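You operate a simulated robot arm through the tools that you are given. There is no shell and no other tool.

You are at the controls of a simulated robot arm. One attempt, no reset.

Task
Wash and rinse the yellow-handled wire basket's parts, then stand it on the grate.
Fine: wash in the long bath, rinse in the small bath, which starts empty: fill it to its yellow line before the rinse, nothing over the overflow; one wash with the yellow run button, lifted only when it stops; the basket drips off over a bath or on the grate, never off the tank; no foam left on its two parts, which stay in it; the large wire basket stays in the long bath and its parts end washed too; leave the other buttons, knobs, switches, levers, baskets and parts alone.
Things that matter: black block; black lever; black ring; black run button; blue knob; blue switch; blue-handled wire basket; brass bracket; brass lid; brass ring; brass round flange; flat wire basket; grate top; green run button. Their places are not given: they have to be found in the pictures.

Only the result counts: the job must be done as asked and must still hold three seconds after the hand-in. Knocking over, shifting, dropping, spilling or breaking anything else fails it.

Robot
A 6-joint arm with a two-finger gripper, fixed in place. Base frame: the origin is on the floor under the middle of its stand, x ahead of it, y to its left, z up; the work surface is at about z = 800. Readings come in mm, rad, newtons and seconds.
It reaches about 1298 mm from its shoulder. Its first joint turns from -2.601 to 2.601 rad. Payload 1.57 kg.
The tool frame sits at the grasp point between the pads (the TCP): z along the fingers, y along the line on which they close. The tips reach 21 mm beyond it. The gripper opens to 70 mm; its body begins 50 mm behind the TCP.
Orientation is that of the tool frame in the base frame, as [roll, pitch, yaw] about the fixed x, y, z axes, in that order (R = Rz(yaw) Ry(pitch) Rx(roll)). With the fingers straight down and closing along the base's y, the tool's x points along the base's -x, its y along +y and its z along -z.

Tools
- The arm moves only by the tool jog_arm. Its argument "steps" is a list of rows, each an object of numbers (a shift or turn left out is 0, a gripper value left out holds the last): "rx", "ry", "rz": the turn, a rotation vector about the tool's x, y, z in units of 120 degrees (1.0 is 120 degrees); "tx", "ty", "tz": the shift along the tool's x, y, z in units of 150 mm (1.0 is 150 mm); "hand": the gripper command, from -1 (shut) to 1 (fully open), values between in proportion. In form: [{"rx": .., "ry": .., "rz": .., "tx": .., "ty": .., "tz": .., "hand": ..}, ...]. A call has 1 to 20 rows; each row is the pose to reach, as a shift and turn from the pose commanded when the call began, along the tool's axes at that moment. A call with a number of a shift or a turn outside -1 to 1 is refused whole. Rows are played at 5 a second. More than 50 mm and 0.15 rad between two rows, or a gripper value outside its range, and nothing of the call is played. A pose out of reach is approached as far as the arm can. The call stops where the force on the tool passes 90 N (or 10 N more than at its start, if that is more) or the arm is blocked; 0.2 s more then pass. Each finger travels about 64.8 mm/s and halts on what it meets, pressing with about 28 N; the grip force reading is that of the motor and also rises with nothing between the fingers. The clock runs only during rows and for 0.2 s after the last one: add rows that repeat a pose to give the fingers time. It gives the time, the measured TCP pose, the force on the tool (base axes), the opening and the grip force at its end, in the units of the frame above (readings bear some noise), with the torque about the TCP (base axes, N m) and any sound that the robot's microphone picked up, and new pictures: "views" is both (left out), scene, wrist or none.
- Cameras (640 x 400 px; columns grow to the right, rows downward): "scene" is fixed at [217.9, 493.7, 1618.5]; the picture's right is [0.94, -0.33, 0.00], its down [-0.31, -0.89, -0.33] and it looks along [0.11, 0.31, -0.95] (base axes); focal length 214 px, centre (320, 200). "wrist" rides on the gripper at [79, 4, -81] in the tool frame; the picture's right is [-0.05, 1.00, 0.00], its down [-0.67, -0.04, -0.74] and it looks along [-0.74, -0.04, 0.67] (tool axes); focal length 256 px, centre (320, 200).
- slide_trunk(by): slides the trunk up (or, below 0, down) by that many mm; the arm rides with it, the base frame stays. It gives what a move gives, with no picture.
- locate(camera, pixels): for up to 12 pixels [column, row] of the newest picture of that camera ("zoom" is the newest enlarged one), the place [x, y, z] in the base frame of the surface seen there, good to about 2 mm, but the place of the scene camera against the robot may be out by one fixed shift of up to 12 mm in any direction. It takes no simulated time.
- close_up(camera, box): a new picture of the part [left, top, right, bottom] of that camera's present view, enlarged. It takes no simulated time.
- job_done(): hands the job in; it is judged then, once.

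Leave the gripper open and the arm clear of the work at the hand-in unless told otherwise.

The tools are called after ">>>" as name(argument=value, ...) on one line, values as JSON. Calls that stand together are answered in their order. jog_arm: Moves the arm, as the interface text tells. Its arguments: {"type":"object","properties":{"steps":{"type":"array","items":{"type":"object","properties":{"rx":{"type":"number"},"ry":{"type":"number"},"rz":{"type":"number"},"tx":{"type":"number"},"ty":{"type":"number"},"tz":{"type":"number"},"hand":{"type":"number"}}}},"views":{"type":"string","enum":["both","scene","wrist","none"]}},"required":["steps"]} The other tools are called the same way: slide_trunk (by) moves the trunk up or down; locate (camera, pixels) gives the place of the surface under pixels of a picture; close_up (camera, box) takes an enlarged picture of a part of a camera's view; job_done () hands the job in.

At the start:

```text
time: 0.0
ee_pos: [543.0, 402.9, 1286.4]
ee_rot: [-3.141, -0.001, 3.141]
force: [0.9, 0.2, -0.1]
torque: [-0.02, 0.0, 0.0]
gripper_width: 69.8
gripper_force: 0.1
trunk travel left (down, up): [-968.0, 2.0]
```

scene: 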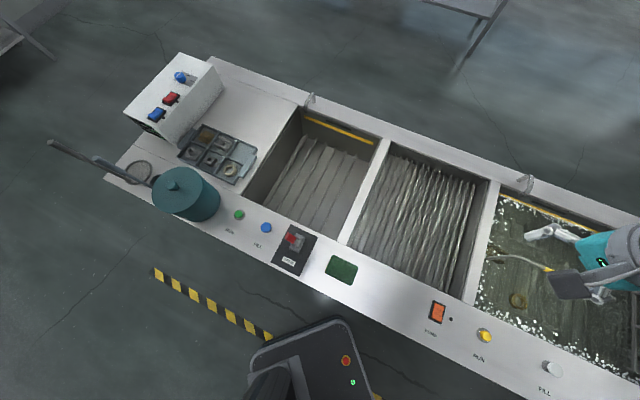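
wrist: 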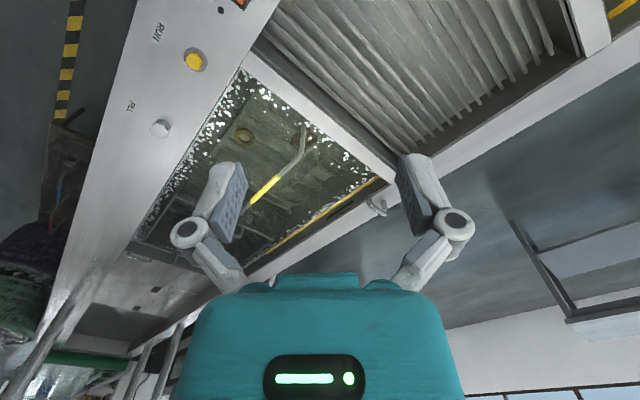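

I see a counter with a small empty bath (about 310,170 in the scene picture), a grate (about 420,220), and a long bath with liquid (about 560,290). I'll look at enlarged pictures first.

>>> close_up(camera="scene", box=[440, 160, 640, 400])

>>> close_up(camera="scene", box=[90, 40, 290, 260])

>>> close_up(camera="wrist", box=[80, 0, 420, 260])

>>> close_up(camera="wrist", box=[0, 140, 240, 400])

>>> close_up(camera="scene", box=[220, 80, 500, 310])

```text
1.67 times, centred on (540, 280) of scene
```

zoom: 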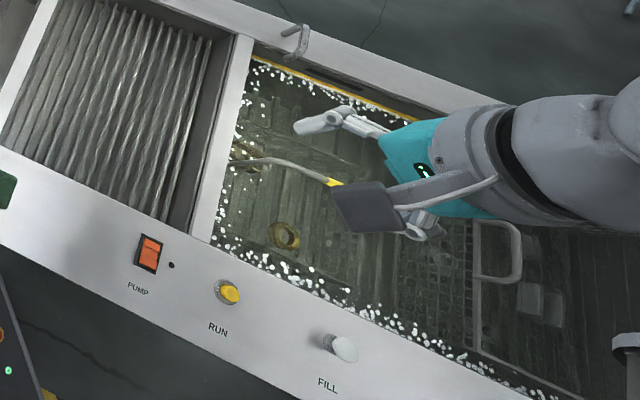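

```text
1.82 times, centred on (190, 150) of scene
```

zoom: 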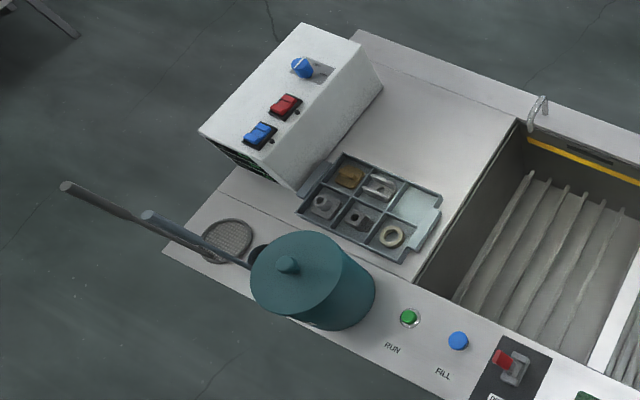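

```text
1.54 times, centred on (250, 130) of wrist
```

zoom: 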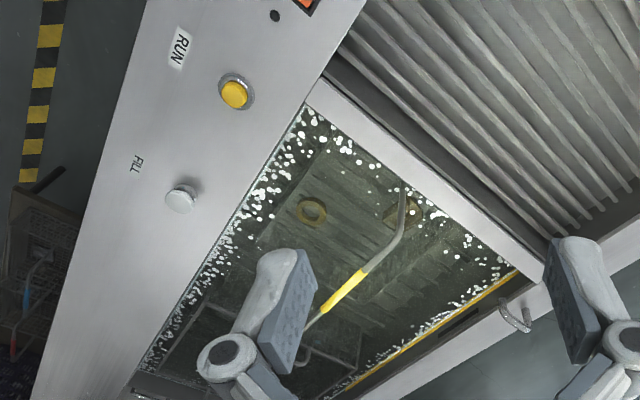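

```text
1.54 times, centred on (120, 270) of wrist
```

zoom: 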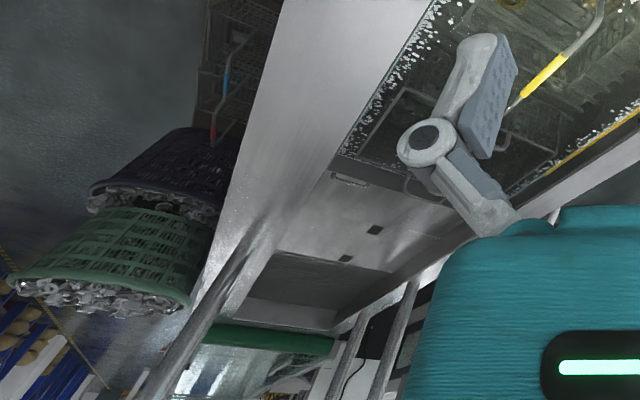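

```text
1.74 times, centred on (360, 195) of scene
```

zoom: 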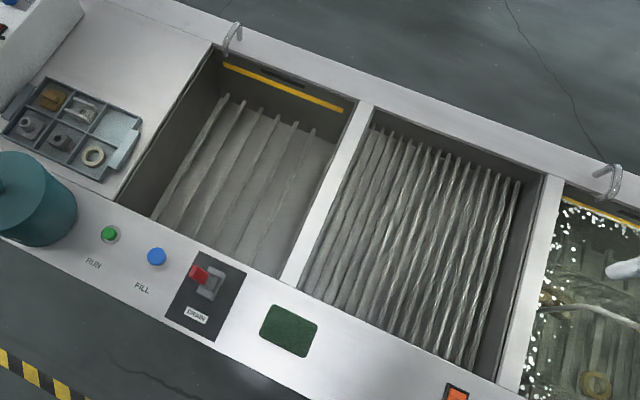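

I'll measure key places in the scene picture: rims, buttons, grate, bath floors, yellow line.

>>> locate(camera="scene", pixels=[[239, 215], [266, 228], [293, 240], [341, 268], [437, 312], [485, 335], [551, 368], [338, 131], [310, 190], [420, 220], [345, 220], [480, 260]])

>>> locate(camera="scene", pixels=[[518, 300], [510, 255], [549, 270], [570, 320], [490, 200], [530, 205], [527, 182], [312, 98], [390, 150], [470, 310], [300, 110], [250, 195]])

>>> locate(camera="wrist", pixels=[[194, 60], [160, 128], [245, 135], [265, 190], [303, 140], [285, 172], [300, 155], [330, 100], [375, 205], [450, 60], [240, 5], [185, 190]])

```text
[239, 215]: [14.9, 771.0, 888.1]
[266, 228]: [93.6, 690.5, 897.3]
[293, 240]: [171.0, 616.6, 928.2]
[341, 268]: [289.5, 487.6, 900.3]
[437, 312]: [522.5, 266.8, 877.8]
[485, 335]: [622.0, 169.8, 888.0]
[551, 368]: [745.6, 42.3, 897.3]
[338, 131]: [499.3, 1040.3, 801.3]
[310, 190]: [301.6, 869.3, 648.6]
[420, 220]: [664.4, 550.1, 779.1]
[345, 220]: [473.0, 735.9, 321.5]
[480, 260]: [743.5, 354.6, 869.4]
```

```text
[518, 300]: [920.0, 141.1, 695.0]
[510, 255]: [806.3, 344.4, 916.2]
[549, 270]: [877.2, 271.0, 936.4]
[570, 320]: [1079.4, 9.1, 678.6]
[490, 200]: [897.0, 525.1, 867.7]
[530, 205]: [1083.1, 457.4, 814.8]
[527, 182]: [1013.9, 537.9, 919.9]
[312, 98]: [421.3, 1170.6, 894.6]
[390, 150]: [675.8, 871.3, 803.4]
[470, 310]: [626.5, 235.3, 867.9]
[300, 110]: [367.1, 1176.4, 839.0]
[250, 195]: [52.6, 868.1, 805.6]
```

```text
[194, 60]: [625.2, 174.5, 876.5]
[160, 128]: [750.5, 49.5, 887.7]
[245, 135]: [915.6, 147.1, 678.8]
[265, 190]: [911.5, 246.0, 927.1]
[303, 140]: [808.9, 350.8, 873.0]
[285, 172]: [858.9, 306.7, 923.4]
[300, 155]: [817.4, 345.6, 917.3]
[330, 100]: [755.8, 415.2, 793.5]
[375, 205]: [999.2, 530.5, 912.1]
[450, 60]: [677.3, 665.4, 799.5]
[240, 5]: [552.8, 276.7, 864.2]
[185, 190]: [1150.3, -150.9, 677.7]
```

The counter runs at about 45° to the base frame; the yellow handle is at about (885, 275, 925), above the long bath. I'll swing the wrist so its camera faces across the bath, and move towards the long bath at the same height to look at it.

>>> jog_arm(steps=[{"tx": -0.15, "ty": -0.16, "rz": -0.06}, {"tx": -0.3, "ty": -0.32, "rz": -0.12}, {"tx": -0.45, "ty": -0.48, "rz": -0.18}, {"tx": -0.6, "ty": -0.64, "rz": -0.24}, {"tx": -0.75, "ty": -0.8, "rz": -0.3}, {"tx": -0.85, "ty": -0.95, "rz": -0.36}, {"tx": -0.93, "ty": -1.0, "rz": -0.375}], views="both")

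```text
time: 1.6
ee_pos: [682.6, 252.7, 1287.6]
ee_rot: [-3.141, 0.0, -2.354]
force: [-0.1, 0.6, -0.8]
torque: [0.01, 0.01, 0.01]
gripper_width: 70.1
gripper_force: 0.0
trunk travel left (down, up): [-968.0, 2.0]
```

scene: 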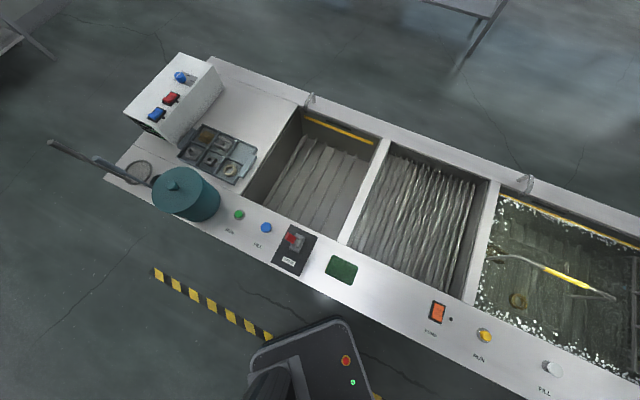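
wrist: 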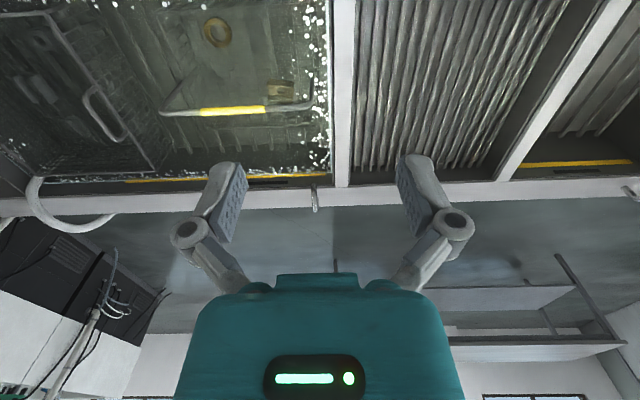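

The handle now shows clearly with the yellow grip. Next I'll shift along the bath and tilt the wrist to look more straight down into the long bath.

>>> jog_arm(steps=[{"ty": -0.25, "tx": 0.1, "ry": 0.06}, {"ty": -0.5, "tx": 0.2, "ry": 0.12}, {"ty": -0.75, "tx": 0.3, "ry": 0.18}, {"ty": -1.0, "tx": 0.4, "ry": 0.24}, {"ty": -1.0, "tx": 0.5, "ry": 0.26}], views="both")

```text
time: 2.8
ee_pos: [733.8, 92.7, 1313.4]
ee_rot: [-3.136, -0.537, -2.357]
force: [0.4, 0.0, 0.4]
torque: [0.01, -0.01, 0.06]
gripper_width: 70.0
gripper_force: 0.0
out of reach, approached as far as the arm can: row 2, 3, 4, 5
trunk travel left (down, up): [-968.0, 2.0]
```

scene: 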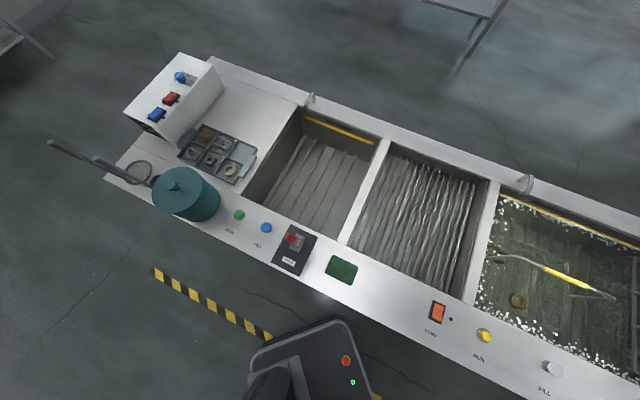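
wrist: 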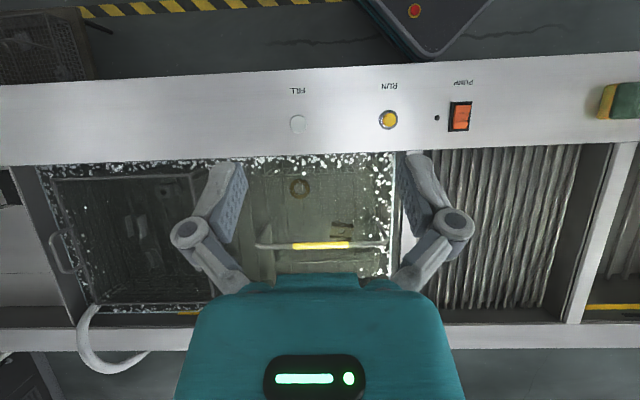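

Now the whole long bath is in view. Close-up of both baskets.

>>> close_up(camera="wrist", box=[220, 140, 420, 280])

>>> close_up(camera="wrist", box=[20, 150, 240, 330])

>>> close_up(camera="scene", box=[460, 180, 640, 380])

>>> close_up(camera="scene", box=[210, 190, 370, 300])

>>> close_up(camera="wrist", box=[0, 0, 240, 150])

```text
2.86 times, centred on (320, 210) of wrist
```

zoom: 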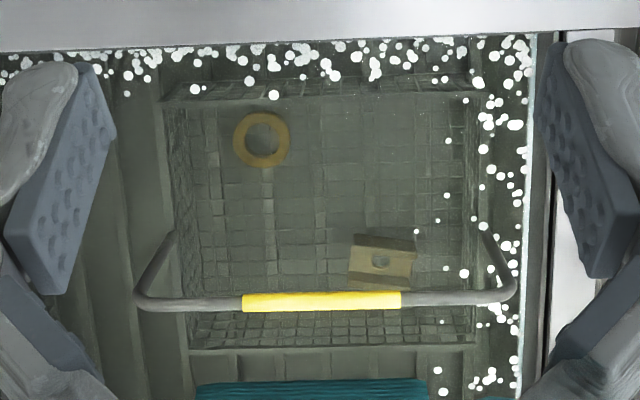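

```text
2.22 times, centred on (130, 240) of wrist
```

zoom: 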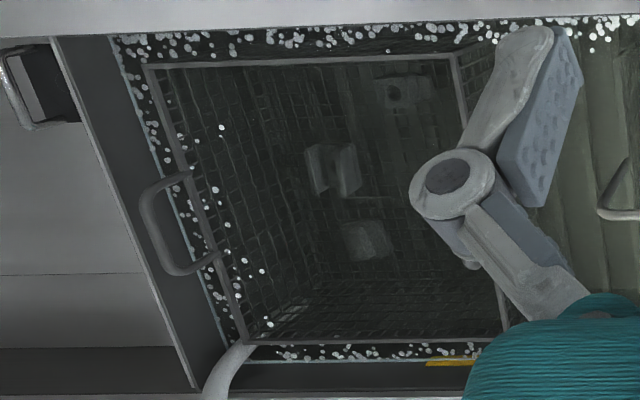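

```text
2.00 times, centred on (550, 280) of scene
```

zoom: 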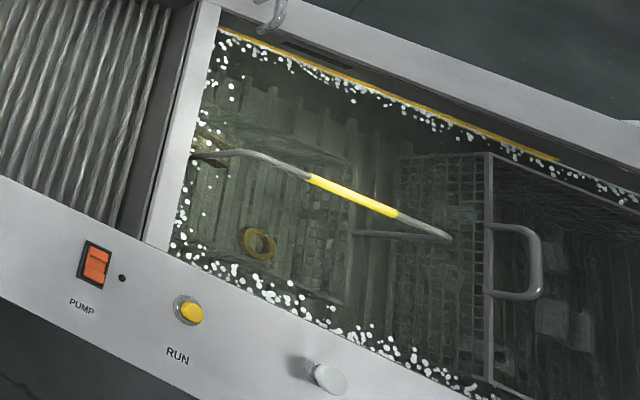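

```text
3.64 times, centred on (290, 245) of scene
```

zoom: 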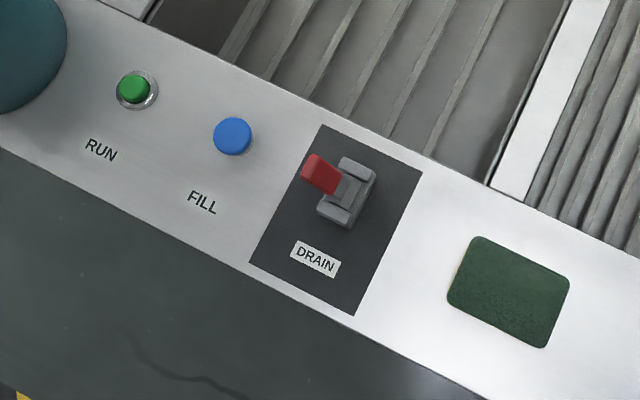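

```text
2.67 times, centred on (120, 75) of wrist
```

zoom: 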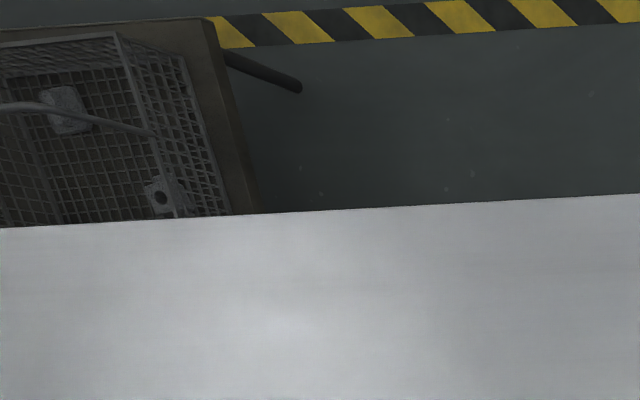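

The yellow-handled basket holds a brass ring (about 300,189) and a brass bracket (about 341,232). I'll measure basket and handle points plus the yellow button, FILL knob and water/rim.

>>> locate(camera="wrist", pixels=[[299, 181], [341, 231], [259, 246], [294, 246], [321, 245], [348, 244.5], [386, 242], [268, 223], [378, 221], [266, 174], [374, 174], [273, 260]])

>>> locate(camera="wrist", pixels=[[389, 120], [298, 124], [460, 117], [437, 118], [340, 130], [340, 152], [397, 170], [480, 200], [600, 307], [160, 312], [60, 250], [615, 100]])

>>> close_up(camera="wrist", box=[270, 70, 500, 170])

>>> close_up(camera="scene", box=[230, 90, 400, 260])

```text
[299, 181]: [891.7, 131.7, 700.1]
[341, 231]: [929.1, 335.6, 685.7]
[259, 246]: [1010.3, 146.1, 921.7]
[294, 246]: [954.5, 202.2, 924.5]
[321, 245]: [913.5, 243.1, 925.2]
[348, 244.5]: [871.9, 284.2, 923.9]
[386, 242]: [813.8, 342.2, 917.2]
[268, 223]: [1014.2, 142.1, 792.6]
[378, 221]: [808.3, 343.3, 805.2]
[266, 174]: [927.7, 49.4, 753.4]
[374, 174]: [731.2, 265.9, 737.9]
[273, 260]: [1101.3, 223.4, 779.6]
```

```text
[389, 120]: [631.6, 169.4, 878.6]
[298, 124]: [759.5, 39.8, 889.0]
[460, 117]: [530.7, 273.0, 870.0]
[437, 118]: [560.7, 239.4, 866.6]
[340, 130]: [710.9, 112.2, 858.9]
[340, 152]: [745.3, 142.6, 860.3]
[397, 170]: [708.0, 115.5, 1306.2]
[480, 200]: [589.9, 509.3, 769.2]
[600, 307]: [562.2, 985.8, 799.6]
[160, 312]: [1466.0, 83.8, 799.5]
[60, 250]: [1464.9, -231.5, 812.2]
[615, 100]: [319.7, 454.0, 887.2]
```

```text
2.78 times, centred on (385, 120) of wrist
```

zoom: 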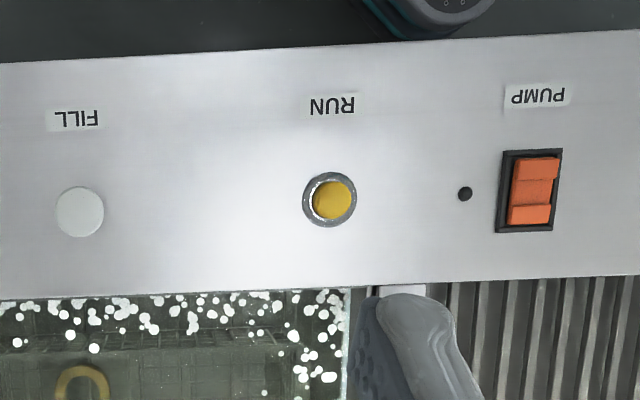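

```text
2.35 times, centred on (315, 175) of scene
```

zoom: 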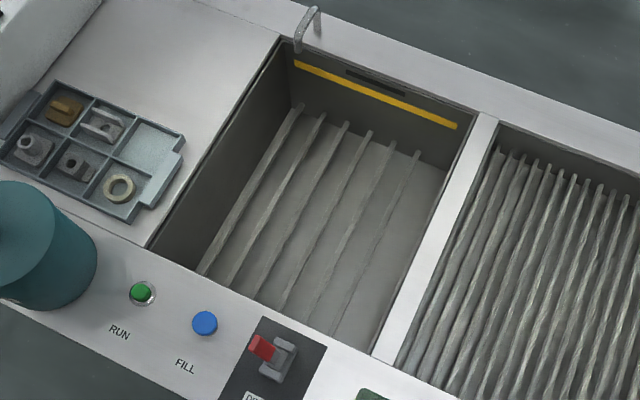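

Handle grip centre is at about (913, 243.5, 920), running along the tank, at 45°. Now I'll measure the small bath corners, line, drain lever and buttons in the scene picture.

>>> locate(camera="scene", pixels=[[299, 104], [386, 138], [346, 246], [238, 194], [320, 124], [370, 144], [238, 213], [265, 227], [289, 237], [297, 241], [340, 128], [545, 268]])

>>> locate(camera="scene", pixels=[[588, 287], [493, 190], [467, 296], [384, 150], [350, 240], [361, 215], [430, 200], [400, 180], [320, 200], [280, 200], [295, 160], [340, 180]])

>>> close_up(camera="scene", box=[270, 210, 320, 280])

```text
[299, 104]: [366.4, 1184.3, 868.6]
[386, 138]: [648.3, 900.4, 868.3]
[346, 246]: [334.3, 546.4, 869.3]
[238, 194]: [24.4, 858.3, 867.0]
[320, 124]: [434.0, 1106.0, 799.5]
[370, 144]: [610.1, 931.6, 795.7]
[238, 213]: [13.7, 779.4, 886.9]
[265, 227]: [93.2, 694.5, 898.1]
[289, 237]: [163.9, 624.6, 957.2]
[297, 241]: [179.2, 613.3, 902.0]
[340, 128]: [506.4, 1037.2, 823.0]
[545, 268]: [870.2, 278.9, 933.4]
```

```text
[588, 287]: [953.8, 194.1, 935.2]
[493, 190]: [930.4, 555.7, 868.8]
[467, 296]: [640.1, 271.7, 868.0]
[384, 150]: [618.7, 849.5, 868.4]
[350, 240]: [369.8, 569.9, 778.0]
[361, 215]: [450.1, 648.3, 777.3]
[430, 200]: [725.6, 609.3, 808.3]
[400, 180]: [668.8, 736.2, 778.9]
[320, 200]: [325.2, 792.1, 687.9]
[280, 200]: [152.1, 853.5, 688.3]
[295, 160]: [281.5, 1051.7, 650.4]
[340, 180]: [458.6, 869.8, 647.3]
```

```text
5.71 times, centred on (295, 245) of scene
```

zoom: 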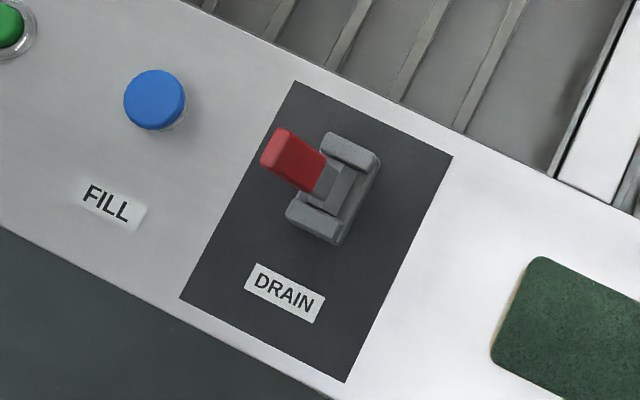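

The drain lever stands at about (165, 631), FILL (blue) at about (94, 701). The scene camera reads about (-1, -7, +10) mm off compared with the wrist camera. I'll level the wrist and travel along the tank towards the small bath's controls to look at them closely.

>>> jog_arm(steps=[{"ty": 0.2, "ry": -0.06}, {"ty": 0.4, "ry": -0.12}, {"ty": 0.6, "ry": -0.18}, {"ty": 0.8, "ry": -0.24}, {"ty": 1.0, "ry": -0.256}], views="none")

>>> jog_arm(steps=[{"ty": 0.25}, {"ty": 0.5}, {"ty": 0.75}, {"ty": 1.0}], views="none")

>>> jog_arm(steps=[{"ty": 0.25}, {"ty": 0.5}, {"ty": 0.75}, {"ty": 1.0}], views="none")

>>> jog_arm(steps=[{"ty": 0.25}, {"ty": 0.5}, {"ty": 0.75}, {"ty": 1.0}], views="both")

```text
time: 4.0
ee_pos: [629.9, 202.3, 1288.0]
ee_rot: [-3.141, -0.008, -2.356]
force: [0.8, 0.6, 0.3]
torque: [0.02, 0.01, -0.02]
gripper_width: 70.0
gripper_force: 0.1
out of reach, approached as far as the arm can: row 1, 2, 3, 4, 5
trunk travel left (down, up): [-968.0, 2.0]
```

```text
time: 5.0
ee_pos: [522.8, 307.9, 1287.5]
ee_rot: [-3.141, -0.009, -2.357]
force: [0.5, 0.4, 0.4]
torque: [0.01, 0.0, 0.01]
gripper_width: 70.0
gripper_force: 0.0
trunk travel left (down, up): [-968.0, 2.0]
```

```text
time: 6.0
ee_pos: [417.5, 410.6, 1286.7]
ee_rot: [-3.141, -0.01, -2.357]
force: [-0.6, 0.7, -0.3]
torque: [-0.02, 0.0, 0.0]
gripper_width: 69.9
gripper_force: 0.0
trunk travel left (down, up): [-968.0, 2.0]
```

```text
time: 7.0
ee_pos: [309.0, 517.4, 1286.6]
ee_rot: [-3.142, -0.009, -2.356]
force: [-0.5, 0.0, 0.0]
torque: [-0.02, 0.01, -0.03]
gripper_width: 69.9
gripper_force: 0.0
trunk travel left (down, up): [-968.0, 2.0]
```

scene: 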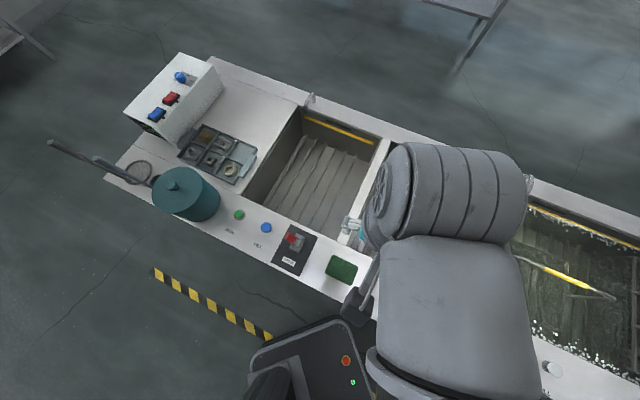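
wrist: 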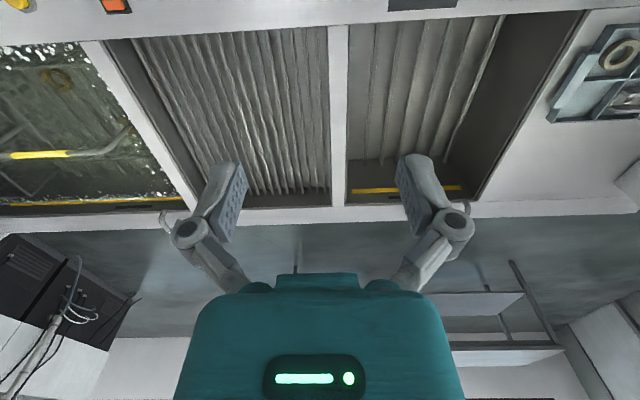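

I'll move on another 150 mm along the tank and pull back towards the robot, so the small bath's controls come into the wrist picture.

>>> jog_arm(steps=[{"ty": 0.2, "tx": 0.16}, {"ty": 0.4, "tx": 0.32}, {"ty": 0.6, "tx": 0.48}, {"ty": 0.8, "tx": 0.64}, {"ty": 1.0, "tx": 0.8}], views="both")

```text
time: 8.2
ee_pos: [123.5, 537.0, 1287.5]
ee_rot: [-3.141, -0.01, -2.356]
force: [-0.4, -0.6, -0.7]
torque: [-0.04, -0.01, 0.0]
gripper_width: 69.9
gripper_force: 0.1
out of reach, approached as far as the arm can: row 4, 5
trunk travel left (down, up): [-968.0, 2.0]
```

scene: 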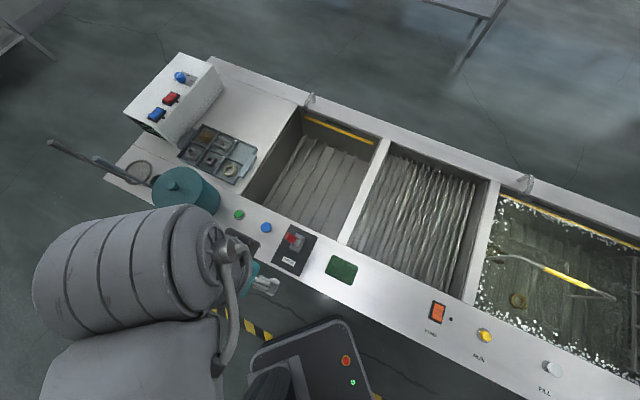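
wrist: 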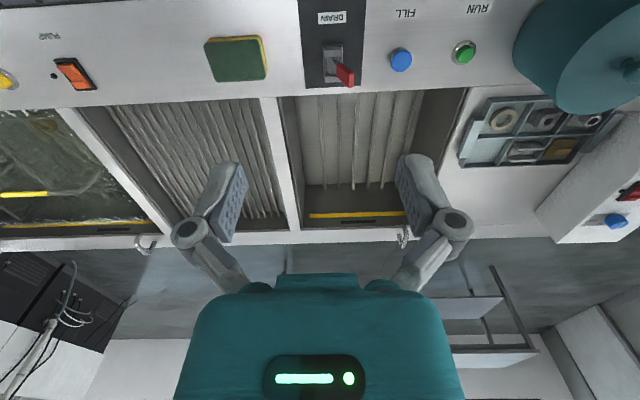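

Good view of the controls. Close-ups of the drain lever, FILL and RUN.

>>> close_up(camera="wrist", box=[290, 0, 490, 100])

>>> close_up(camera="wrist", box=[280, 80, 440, 240])

>>> close_up(camera="scene", box=[120, 50, 260, 190])

>>> locate(camera="wrist", pixels=[[401, 58], [464, 50], [345, 75], [332, 62], [321, 85], [335, 45], [235, 55], [70, 72], [290, 170], [355, 215], [340, 140], [470, 120]])

```text
3.20 times, centred on (390, 50) of wrist
```

zoom: 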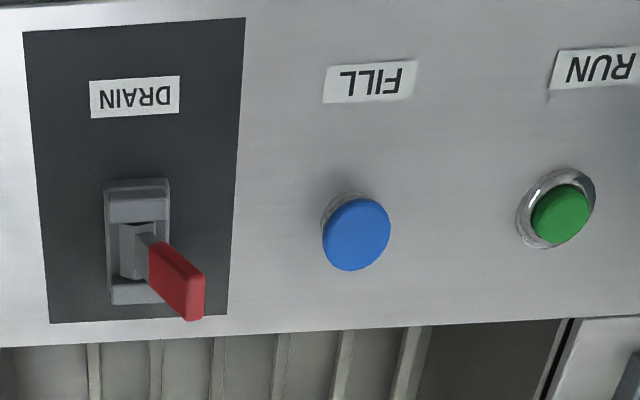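

```text
2.50 times, centred on (360, 160) of wrist
```

zoom: 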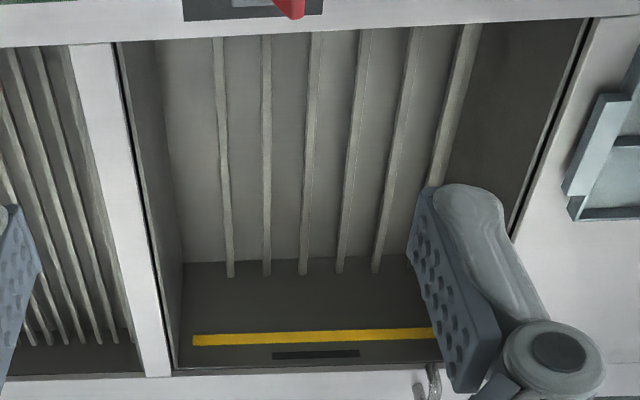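

```text
2.86 times, centred on (190, 120) of scene
```

zoom: 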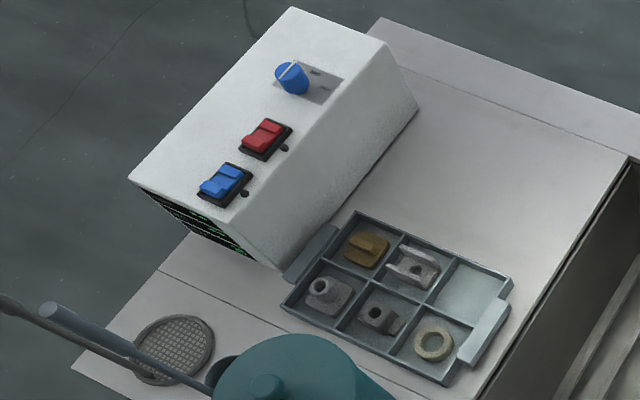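

```text
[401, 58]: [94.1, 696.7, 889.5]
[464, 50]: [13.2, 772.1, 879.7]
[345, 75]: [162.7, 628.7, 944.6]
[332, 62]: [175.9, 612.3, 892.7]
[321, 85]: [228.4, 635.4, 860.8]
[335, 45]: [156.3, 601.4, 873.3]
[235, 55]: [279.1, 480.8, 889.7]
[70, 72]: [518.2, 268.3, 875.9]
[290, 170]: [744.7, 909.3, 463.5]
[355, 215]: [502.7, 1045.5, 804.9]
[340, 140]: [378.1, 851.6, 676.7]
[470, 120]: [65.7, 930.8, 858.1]
```

FILL is a plain blue mushroom button at about (96, 699, 889). Before descending I check heights of the pot and its handles near by.

>>> locate(camera="scene", pixels=[[172, 183], [205, 180], [215, 205], [155, 182], [100, 160], [55, 145], [185, 80], [170, 98]])

>>> locate(camera="wrist", pixels=[[520, 50], [555, 30], [570, 90], [600, 60], [630, 65], [540, 10]])

```text
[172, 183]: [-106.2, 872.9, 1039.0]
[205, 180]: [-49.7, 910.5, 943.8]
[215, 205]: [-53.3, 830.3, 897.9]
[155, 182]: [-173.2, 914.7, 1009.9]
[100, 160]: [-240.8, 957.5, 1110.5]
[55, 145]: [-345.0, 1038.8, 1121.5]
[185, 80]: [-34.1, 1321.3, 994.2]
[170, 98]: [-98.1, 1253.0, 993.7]
```

```text
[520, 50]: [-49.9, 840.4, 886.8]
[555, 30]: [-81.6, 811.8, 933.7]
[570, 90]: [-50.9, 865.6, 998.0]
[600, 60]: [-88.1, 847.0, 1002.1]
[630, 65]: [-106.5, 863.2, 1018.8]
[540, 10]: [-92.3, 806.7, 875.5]
```

The pot is about 255 mm away from FILL, so there is room. I close the fingers and come down above FILL in stages.

>>> jog_arm(steps=[{"ty": 0.18, "tx": -0.13, "tz": 0.2, "hand": -1}, {"ty": 0.36, "tx": -0.26, "tz": 0.4, "hand": -1}, {"ty": 0.54, "tx": -0.39, "tz": 0.6, "hand": -1}, {"ty": 0.72, "tx": -0.52, "tz": 0.8, "hand": -1}, {"ty": 0.86, "tx": -0.65, "tz": 1.0, "hand": -1}], views="both")

```text
time: 9.4
ee_pos: [96.9, 693.1, 1288.1]
ee_rot: [-3.141, -0.01, -2.356]
force: [0.0, -0.2, 0.3]
torque: [0.01, -0.01, 0.0]
gripper_width: 0.2
gripper_force: 27.6
out of reach, approached as far as the arm can: row 1, 2, 3, 4, 5
trunk travel left (down, up): [-968.0, 2.0]
```

scene: 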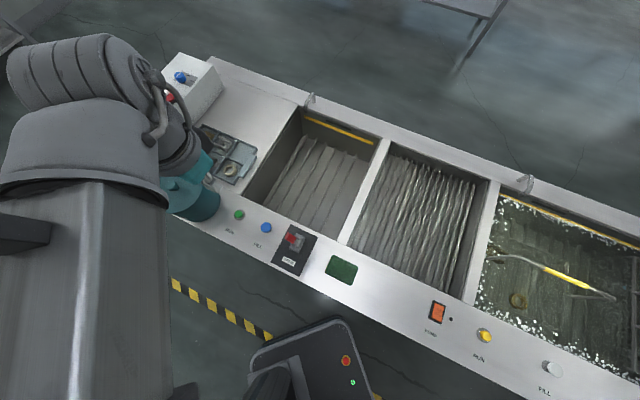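
wrist: 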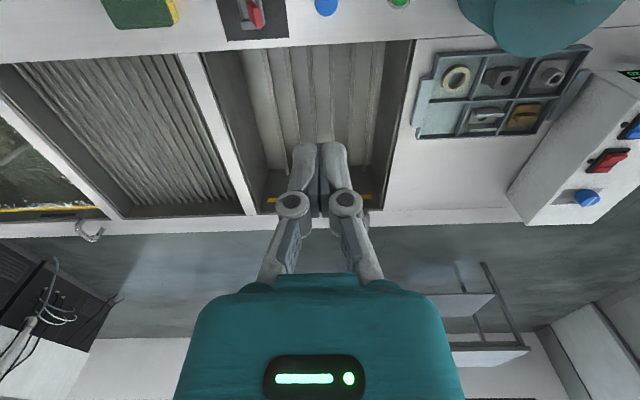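

The arm cannot go lower there with the trunk at its top (z stayed at 1288). The tool is above FILL, so I lower the trunk by 100 mm and see how the tool follows.

>>> slide_trunk(by=-100)

```text
time: 10.7
ee_pos: [97.1, 692.8, 1187.9]
ee_rot: [-3.141, -0.009, -2.356]
force: [0.0, 1.1, 0.5]
torque: [0.02, -0.01, -0.01]
gripper_width: 0.3
gripper_force: 28.1
trunk travel left (down, up): [-868.0, 102.0]
```

The tool follows exactly. Another 150 mm down, then I look.

>>> slide_trunk(by=-150)

>>> jog_arm(steps=[{"tz": 0.0}], views="both")

```text
time: 12.5
ee_pos: [95.8, 691.4, 1036.1]
ee_rot: [-3.141, -0.009, -2.356]
force: [-0.1, 0.2, -0.1]
torque: [0.02, 0.01, 0.02]
gripper_width: 0.0
gripper_force: 27.9
trunk travel left (down, up): [-718.0, 252.0]
```

```text
time: 12.9
ee_pos: [98.0, 692.1, 1037.0]
ee_rot: [-3.141, -0.009, -2.358]
force: [0.0, -1.1, 0.4]
torque: [0.01, -0.03, -0.03]
gripper_width: 0.0
gripper_force: 28.2
trunk travel left (down, up): [-718.0, 252.0]
```

scene: 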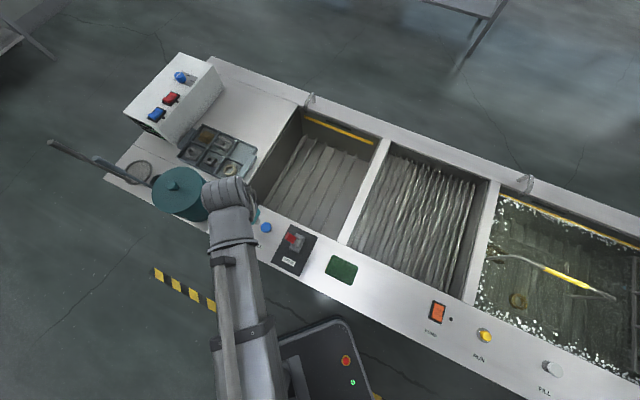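
wrist: 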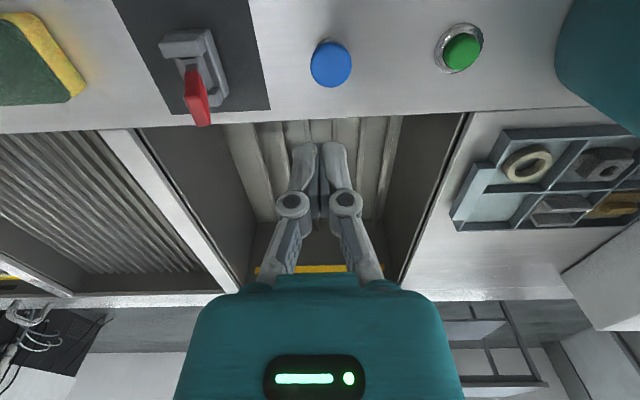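

The scene camera sees the small bath past the arm. I measure the FILL disc again from here.

>>> locate(camera="wrist", pixels=[[331, 64], [315, 64], [347, 64], [331, 48], [331, 80], [461, 50], [196, 98], [190, 50], [205, 85]])

>>> close_up(camera="wrist", box=[120, 0, 360, 150])

>>> close_up(camera="scene", box=[230, 90, 400, 260])

```text
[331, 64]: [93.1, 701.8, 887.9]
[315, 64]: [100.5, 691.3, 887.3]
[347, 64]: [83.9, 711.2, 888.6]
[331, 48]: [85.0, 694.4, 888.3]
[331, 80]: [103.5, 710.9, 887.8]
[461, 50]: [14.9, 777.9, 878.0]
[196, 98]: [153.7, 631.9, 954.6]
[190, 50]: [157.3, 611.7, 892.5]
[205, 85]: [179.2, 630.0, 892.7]
```

```text
2.67 times, centred on (240, 75) of wrist
```

zoom: 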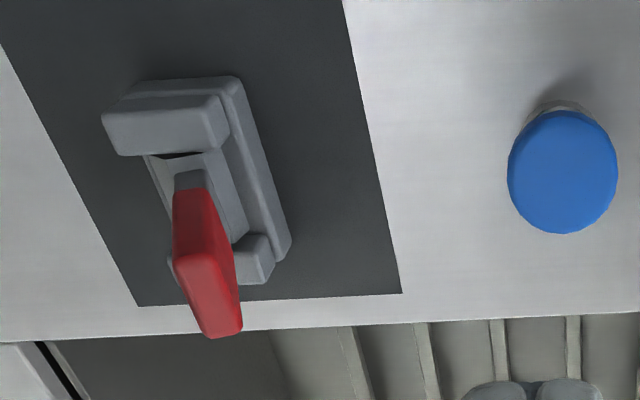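

```text
2.35 times, centred on (315, 175) of scene
```

zoom: 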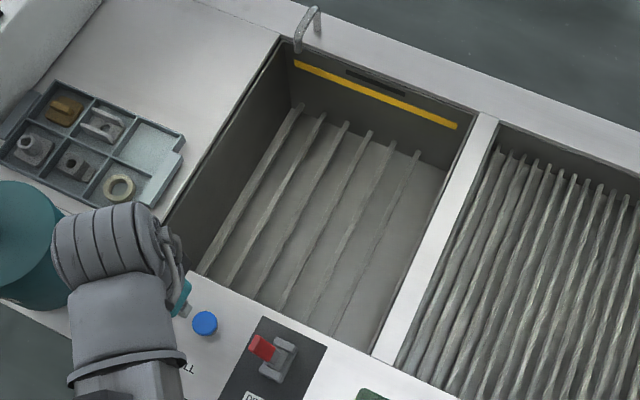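

FILL disc centre is at (93, 702), top at z 888. I centre over it and descend to about 35 mm above it.

>>> jog_arm(steps=[{"ty": 0.067, "tx": -0.025, "tz": 0.2}, {"ty": 0.067, "tx": -0.025, "tz": 0.4}, {"ty": 0.067, "tx": -0.025, "tz": 0.6}], views="wrist")

```text
time: 13.7
ee_pos: [90.1, 703.7, 1037.4]
ee_rot: [-3.141, -0.009, -2.356]
force: [0.7, -0.2, -0.5]
torque: [0.0, 0.03, -0.02]
gripper_width: 0.3
gripper_force: 27.6
out of reach, approached as far as the arm can: row 1, 2, 3
trunk travel left (down, up): [-718.0, 252.0]
```

wrist: 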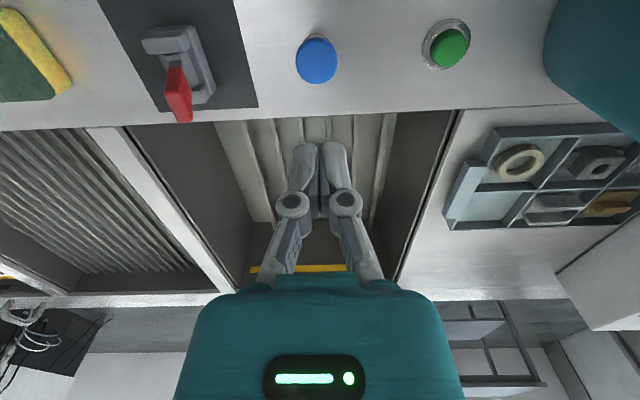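

The arm itself does not go lower here. I test whether it can move up 45 mm and come back.

>>> jog_arm(steps=[{"tz": -0.15}, {"tz": -0.3}], views="none")

>>> jog_arm(steps=[{"tz": 0.15}, {"tz": 0.3}], views="scene")

```text
time: 14.3
ee_pos: [91.9, 703.6, 1037.8]
ee_rot: [3.141, -0.008, -2.356]
force: [0.4, 0.4, 0.3]
torque: [-0.01, -0.02, -0.01]
gripper_width: 0.0
gripper_force: 28.3
out of reach, approached as far as the arm can: row 1, 2
trunk travel left (down, up): [-718.0, 252.0]
```

```text
time: 14.9
ee_pos: [91.6, 703.5, 1037.0]
ee_rot: [3.141, -0.008, -2.357]
force: [0.0, 0.6, -0.4]
torque: [-0.01, -0.02, 0.01]
gripper_width: 0.0
gripper_force: 28.2
out of reach, approached as far as the arm can: row 1, 2
trunk travel left (down, up): [-718.0, 252.0]
```

scene: 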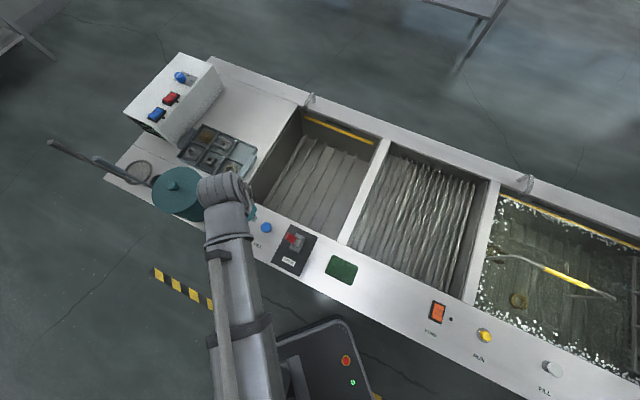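

The arm moves only in a level plane; height comes from the trunk. I check the height of the arm's links over the pot before lowering further.

>>> locate(camera="scene", pixels=[[240, 330], [228, 225], [225, 190], [210, 190], [245, 192], [255, 210], [228, 260], [250, 350]])

>>> close_up(camera="scene", box=[140, 150, 300, 260])

```text
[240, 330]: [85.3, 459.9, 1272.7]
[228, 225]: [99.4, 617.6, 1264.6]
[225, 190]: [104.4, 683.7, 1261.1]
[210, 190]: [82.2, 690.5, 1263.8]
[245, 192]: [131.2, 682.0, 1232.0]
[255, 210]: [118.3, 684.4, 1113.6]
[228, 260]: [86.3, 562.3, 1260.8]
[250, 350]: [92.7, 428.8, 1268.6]
```

```text
3.64 times, centred on (220, 205) of scene
```

zoom: 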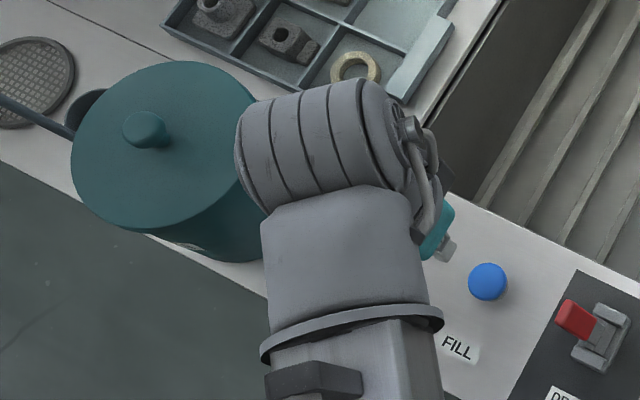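

Link undersides are about 110 mm above the tool point, so pressing FILL is clear of the pot. Tool is centred at (91.6, 703.5). I lower the trunk by 115 mm, to stop about 13 mm above the disc.

>>> slide_trunk(by=-115)

>>> jog_arm(steps=[{"tz": 0.0}], views="both")

```text
time: 16.3
ee_pos: [91.3, 704.8, 922.5]
ee_rot: [-3.141, -0.009, -2.356]
force: [0.3, -0.5, -0.1]
torque: [-0.01, 0.02, 0.0]
gripper_width: 0.0
gripper_force: 28.0
trunk travel left (down, up): [-603.0, 367.0]
```

```text
time: 16.7
ee_pos: [91.9, 703.8, 922.3]
ee_rot: [-3.14, -0.008, -2.356]
force: [-0.3, 0.0, -0.5]
torque: [-0.01, 0.02, 0.0]
gripper_width: 0.1
gripper_force: 27.9
trunk travel left (down, up): [-603.0, 367.0]
```

scene: 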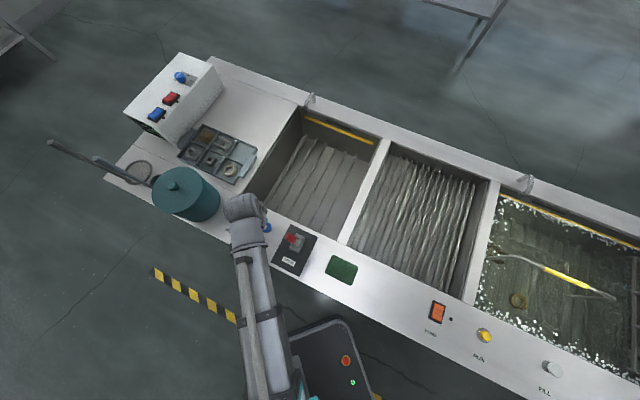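
wrist: 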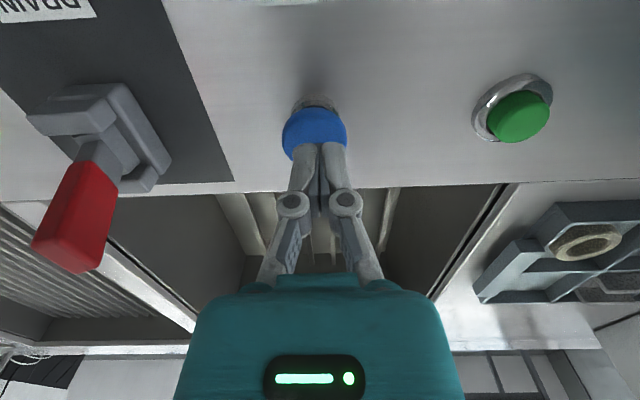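

The tip is just above the blue disc (315,127). I lower 12 mm, then in small steps, watching force.

>>> slide_trunk(by=-12)

>>> slide_trunk(by=-3)

>>> jog_arm(steps=[{"tz": 0.0}], views="both")

```text
time: 17.3
ee_pos: [90.1, 703.2, 909.3]
ee_rot: [-3.141, -0.008, -2.356]
force: [0.3, -0.5, 0.5]
torque: [0.02, 0.03, 0.02]
gripper_width: 0.0
gripper_force: 28.1
trunk travel left (down, up): [-591.0, 379.0]
```

```text
time: 17.9
ee_pos: [91.2, 703.4, 906.8]
ee_rot: [3.141, -0.009, -2.357]
force: [-0.9, 0.3, 2.2]
torque: [0.03, -0.04, 0.0]
gripper_width: 0.0
gripper_force: 27.7
trunk travel left (down, up): [-588.0, 382.0]
```

```text
time: 18.3
ee_pos: [90.8, 704.8, 906.7]
ee_rot: [3.142, -0.009, -2.357]
force: [0.0, 0.5, 2.1]
torque: [-0.01, 0.02, -0.01]
gripper_width: 0.0
gripper_force: 28.3
trunk travel left (down, up): [-588.0, 382.0]
```

scene: 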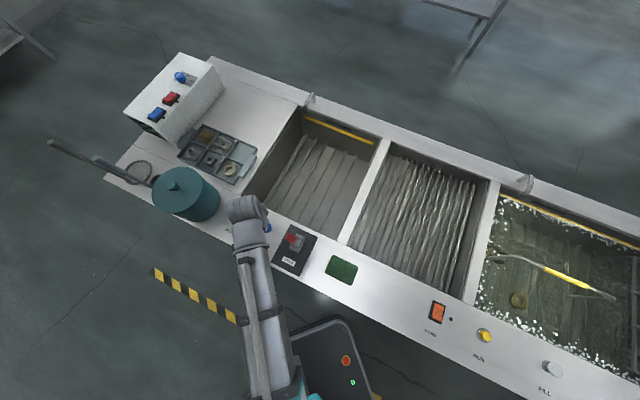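
wrist: 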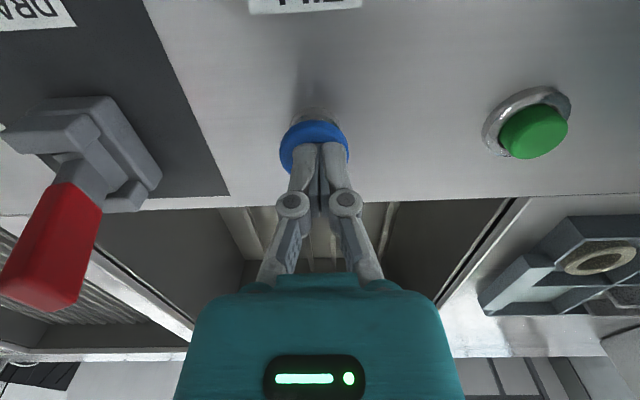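

Touching with 2 N, so the disc is at contact. I press 3 mm further and look for water or sound.

>>> slide_trunk(by=-3)

>>> jog_arm(steps=[{"tz": 0.0}], views="scene")

>>> close_up(camera="scene", box=[230, 90, 400, 260])

```text
time: 18.8
ee_pos: [90.9, 703.9, 903.6]
ee_rot: [-3.141, -0.008, -2.357]
force: [-1.1, 0.5, 1.5]
torque: [0.01, 0.0, -0.03]
gripper_width: 0.0
gripper_force: 27.7
trunk travel left (down, up): [-585.0, 385.0]
heard: click
```

```text
time: 19.2
ee_pos: [90.8, 702.6, 902.8]
ee_rot: [3.141, -0.007, -2.357]
force: [0.4, 1.2, 2.1]
torque: [-0.01, -0.02, -0.02]
gripper_width: 0.0
gripper_force: 28.1
trunk travel left (down, up): [-585.0, 385.0]
```

scene: 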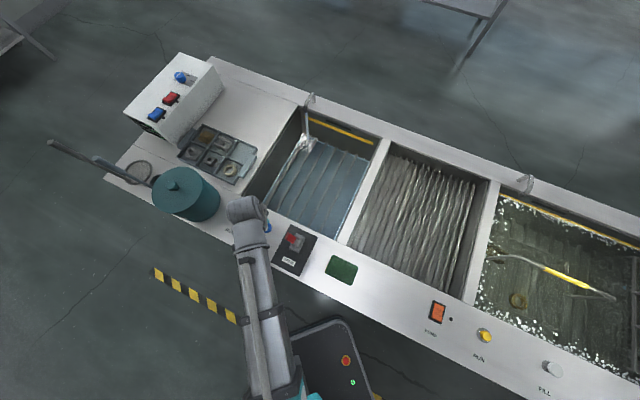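

```text
2.35 times, centred on (315, 175) of scene
```

zoom: 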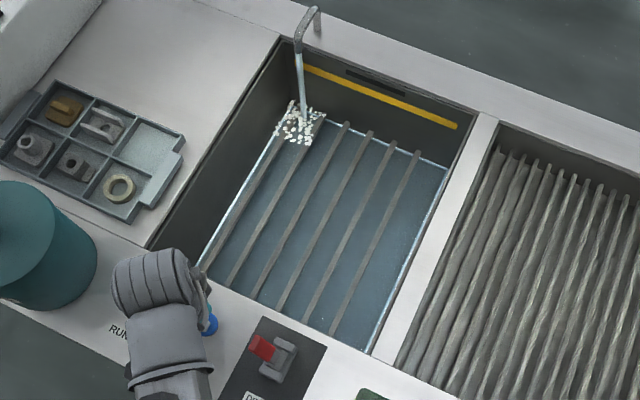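

Click heard and water flows. I release to learn whether the button is momentary.

>>> slide_trunk(by=5)

>>> jog_arm(steps=[{"tz": 0.0}], views="scene")

>>> close_up(camera="scene", box=[230, 90, 400, 260])

```text
time: 19.7
ee_pos: [90.8, 703.4, 908.4]
ee_rot: [3.141, -0.009, -2.355]
force: [0.6, -0.4, 0.6]
torque: [0.01, -0.02, -0.02]
gripper_width: 0.0
gripper_force: 28.2
trunk travel left (down, up): [-590.0, 380.0]
```

```text
time: 20.1
ee_pos: [90.9, 703.0, 909.5]
ee_rot: [3.141, -0.008, -2.358]
force: [-1.3, 0.2, 0.0]
torque: [-0.04, -0.01, 0.0]
gripper_width: 0.1
gripper_force: 28.1
trunk travel left (down, up): [-590.0, 380.0]
```

scene: 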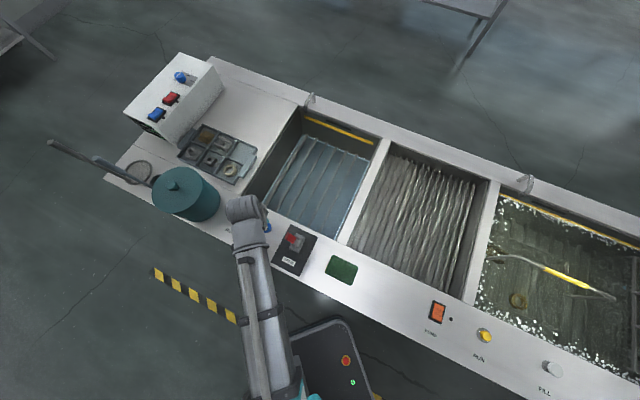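

```text
2.35 times, centred on (315, 175) of scene
```

zoom: 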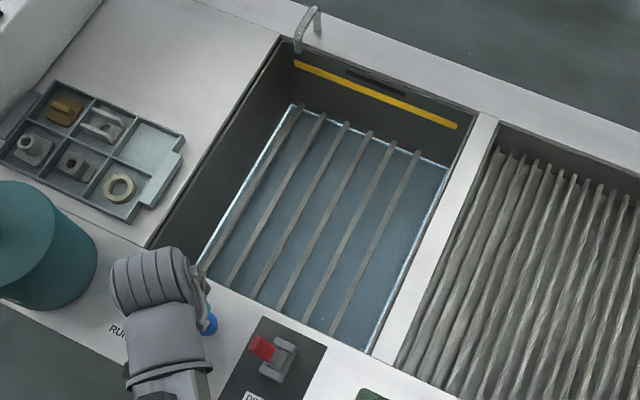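

It is momentary: flow stopped. I wait two seconds and check whether the level holds (drain shut).

>>> jog_arm(steps=[{"tz": 0.0}, {"tz": 0.0}, {"tz": 0.0}, {"tz": 0.0}, {"tz": 0.0}, {"tz": 0.0}, {"tz": 0.0}, {"tz": 0.0}, {"tz": 0.0}, {"tz": 0.0}], views="scene")

>>> close_up(camera="scene", box=[230, 90, 400, 260])

```text
time: 22.3
ee_pos: [91.2, 704.6, 909.5]
ee_rot: [-3.141, -0.01, -2.357]
force: [0.0, -0.2, -0.9]
torque: [0.04, -0.01, -0.02]
gripper_width: 0.1
gripper_force: 27.8
trunk travel left (down, up): [-590.0, 380.0]
```

scene: 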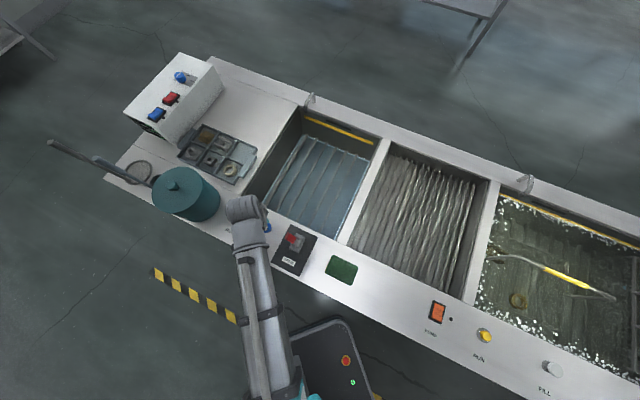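

```text
2.35 times, centred on (315, 175) of scene
```

zoom: 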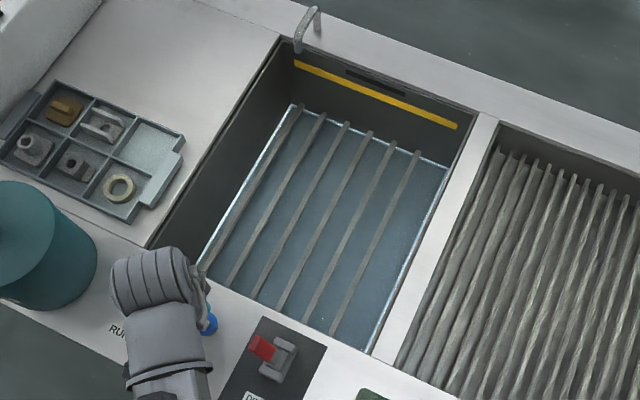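

The level holds, so the drain is closed. I measure where the waterline meets the back wall, and the yellow strip's edges and the overflow slot.

>>> locate(camera="zoom", pixels=[[340, 122], [360, 130], [380, 138], [410, 150], [430, 158], [375, 89], [375, 93], [375, 97], [375, 101], [375, 82], [375, 78], [375, 120]])

>>> close_up(camera="scene", box=[295, 95, 385, 170])

```text
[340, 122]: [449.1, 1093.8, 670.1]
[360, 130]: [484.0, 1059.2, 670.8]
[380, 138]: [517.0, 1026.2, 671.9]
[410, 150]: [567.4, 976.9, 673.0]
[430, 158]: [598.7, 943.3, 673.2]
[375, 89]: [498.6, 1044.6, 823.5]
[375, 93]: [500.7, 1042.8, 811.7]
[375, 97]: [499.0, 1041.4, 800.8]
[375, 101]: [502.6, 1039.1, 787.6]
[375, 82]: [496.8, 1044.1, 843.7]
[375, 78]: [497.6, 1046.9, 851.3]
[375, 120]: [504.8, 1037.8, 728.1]
```

```text
5.33 times, centred on (340, 132) of scene
```

zoom: 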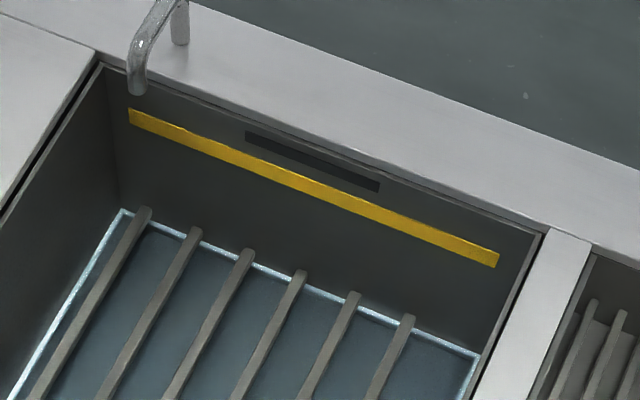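

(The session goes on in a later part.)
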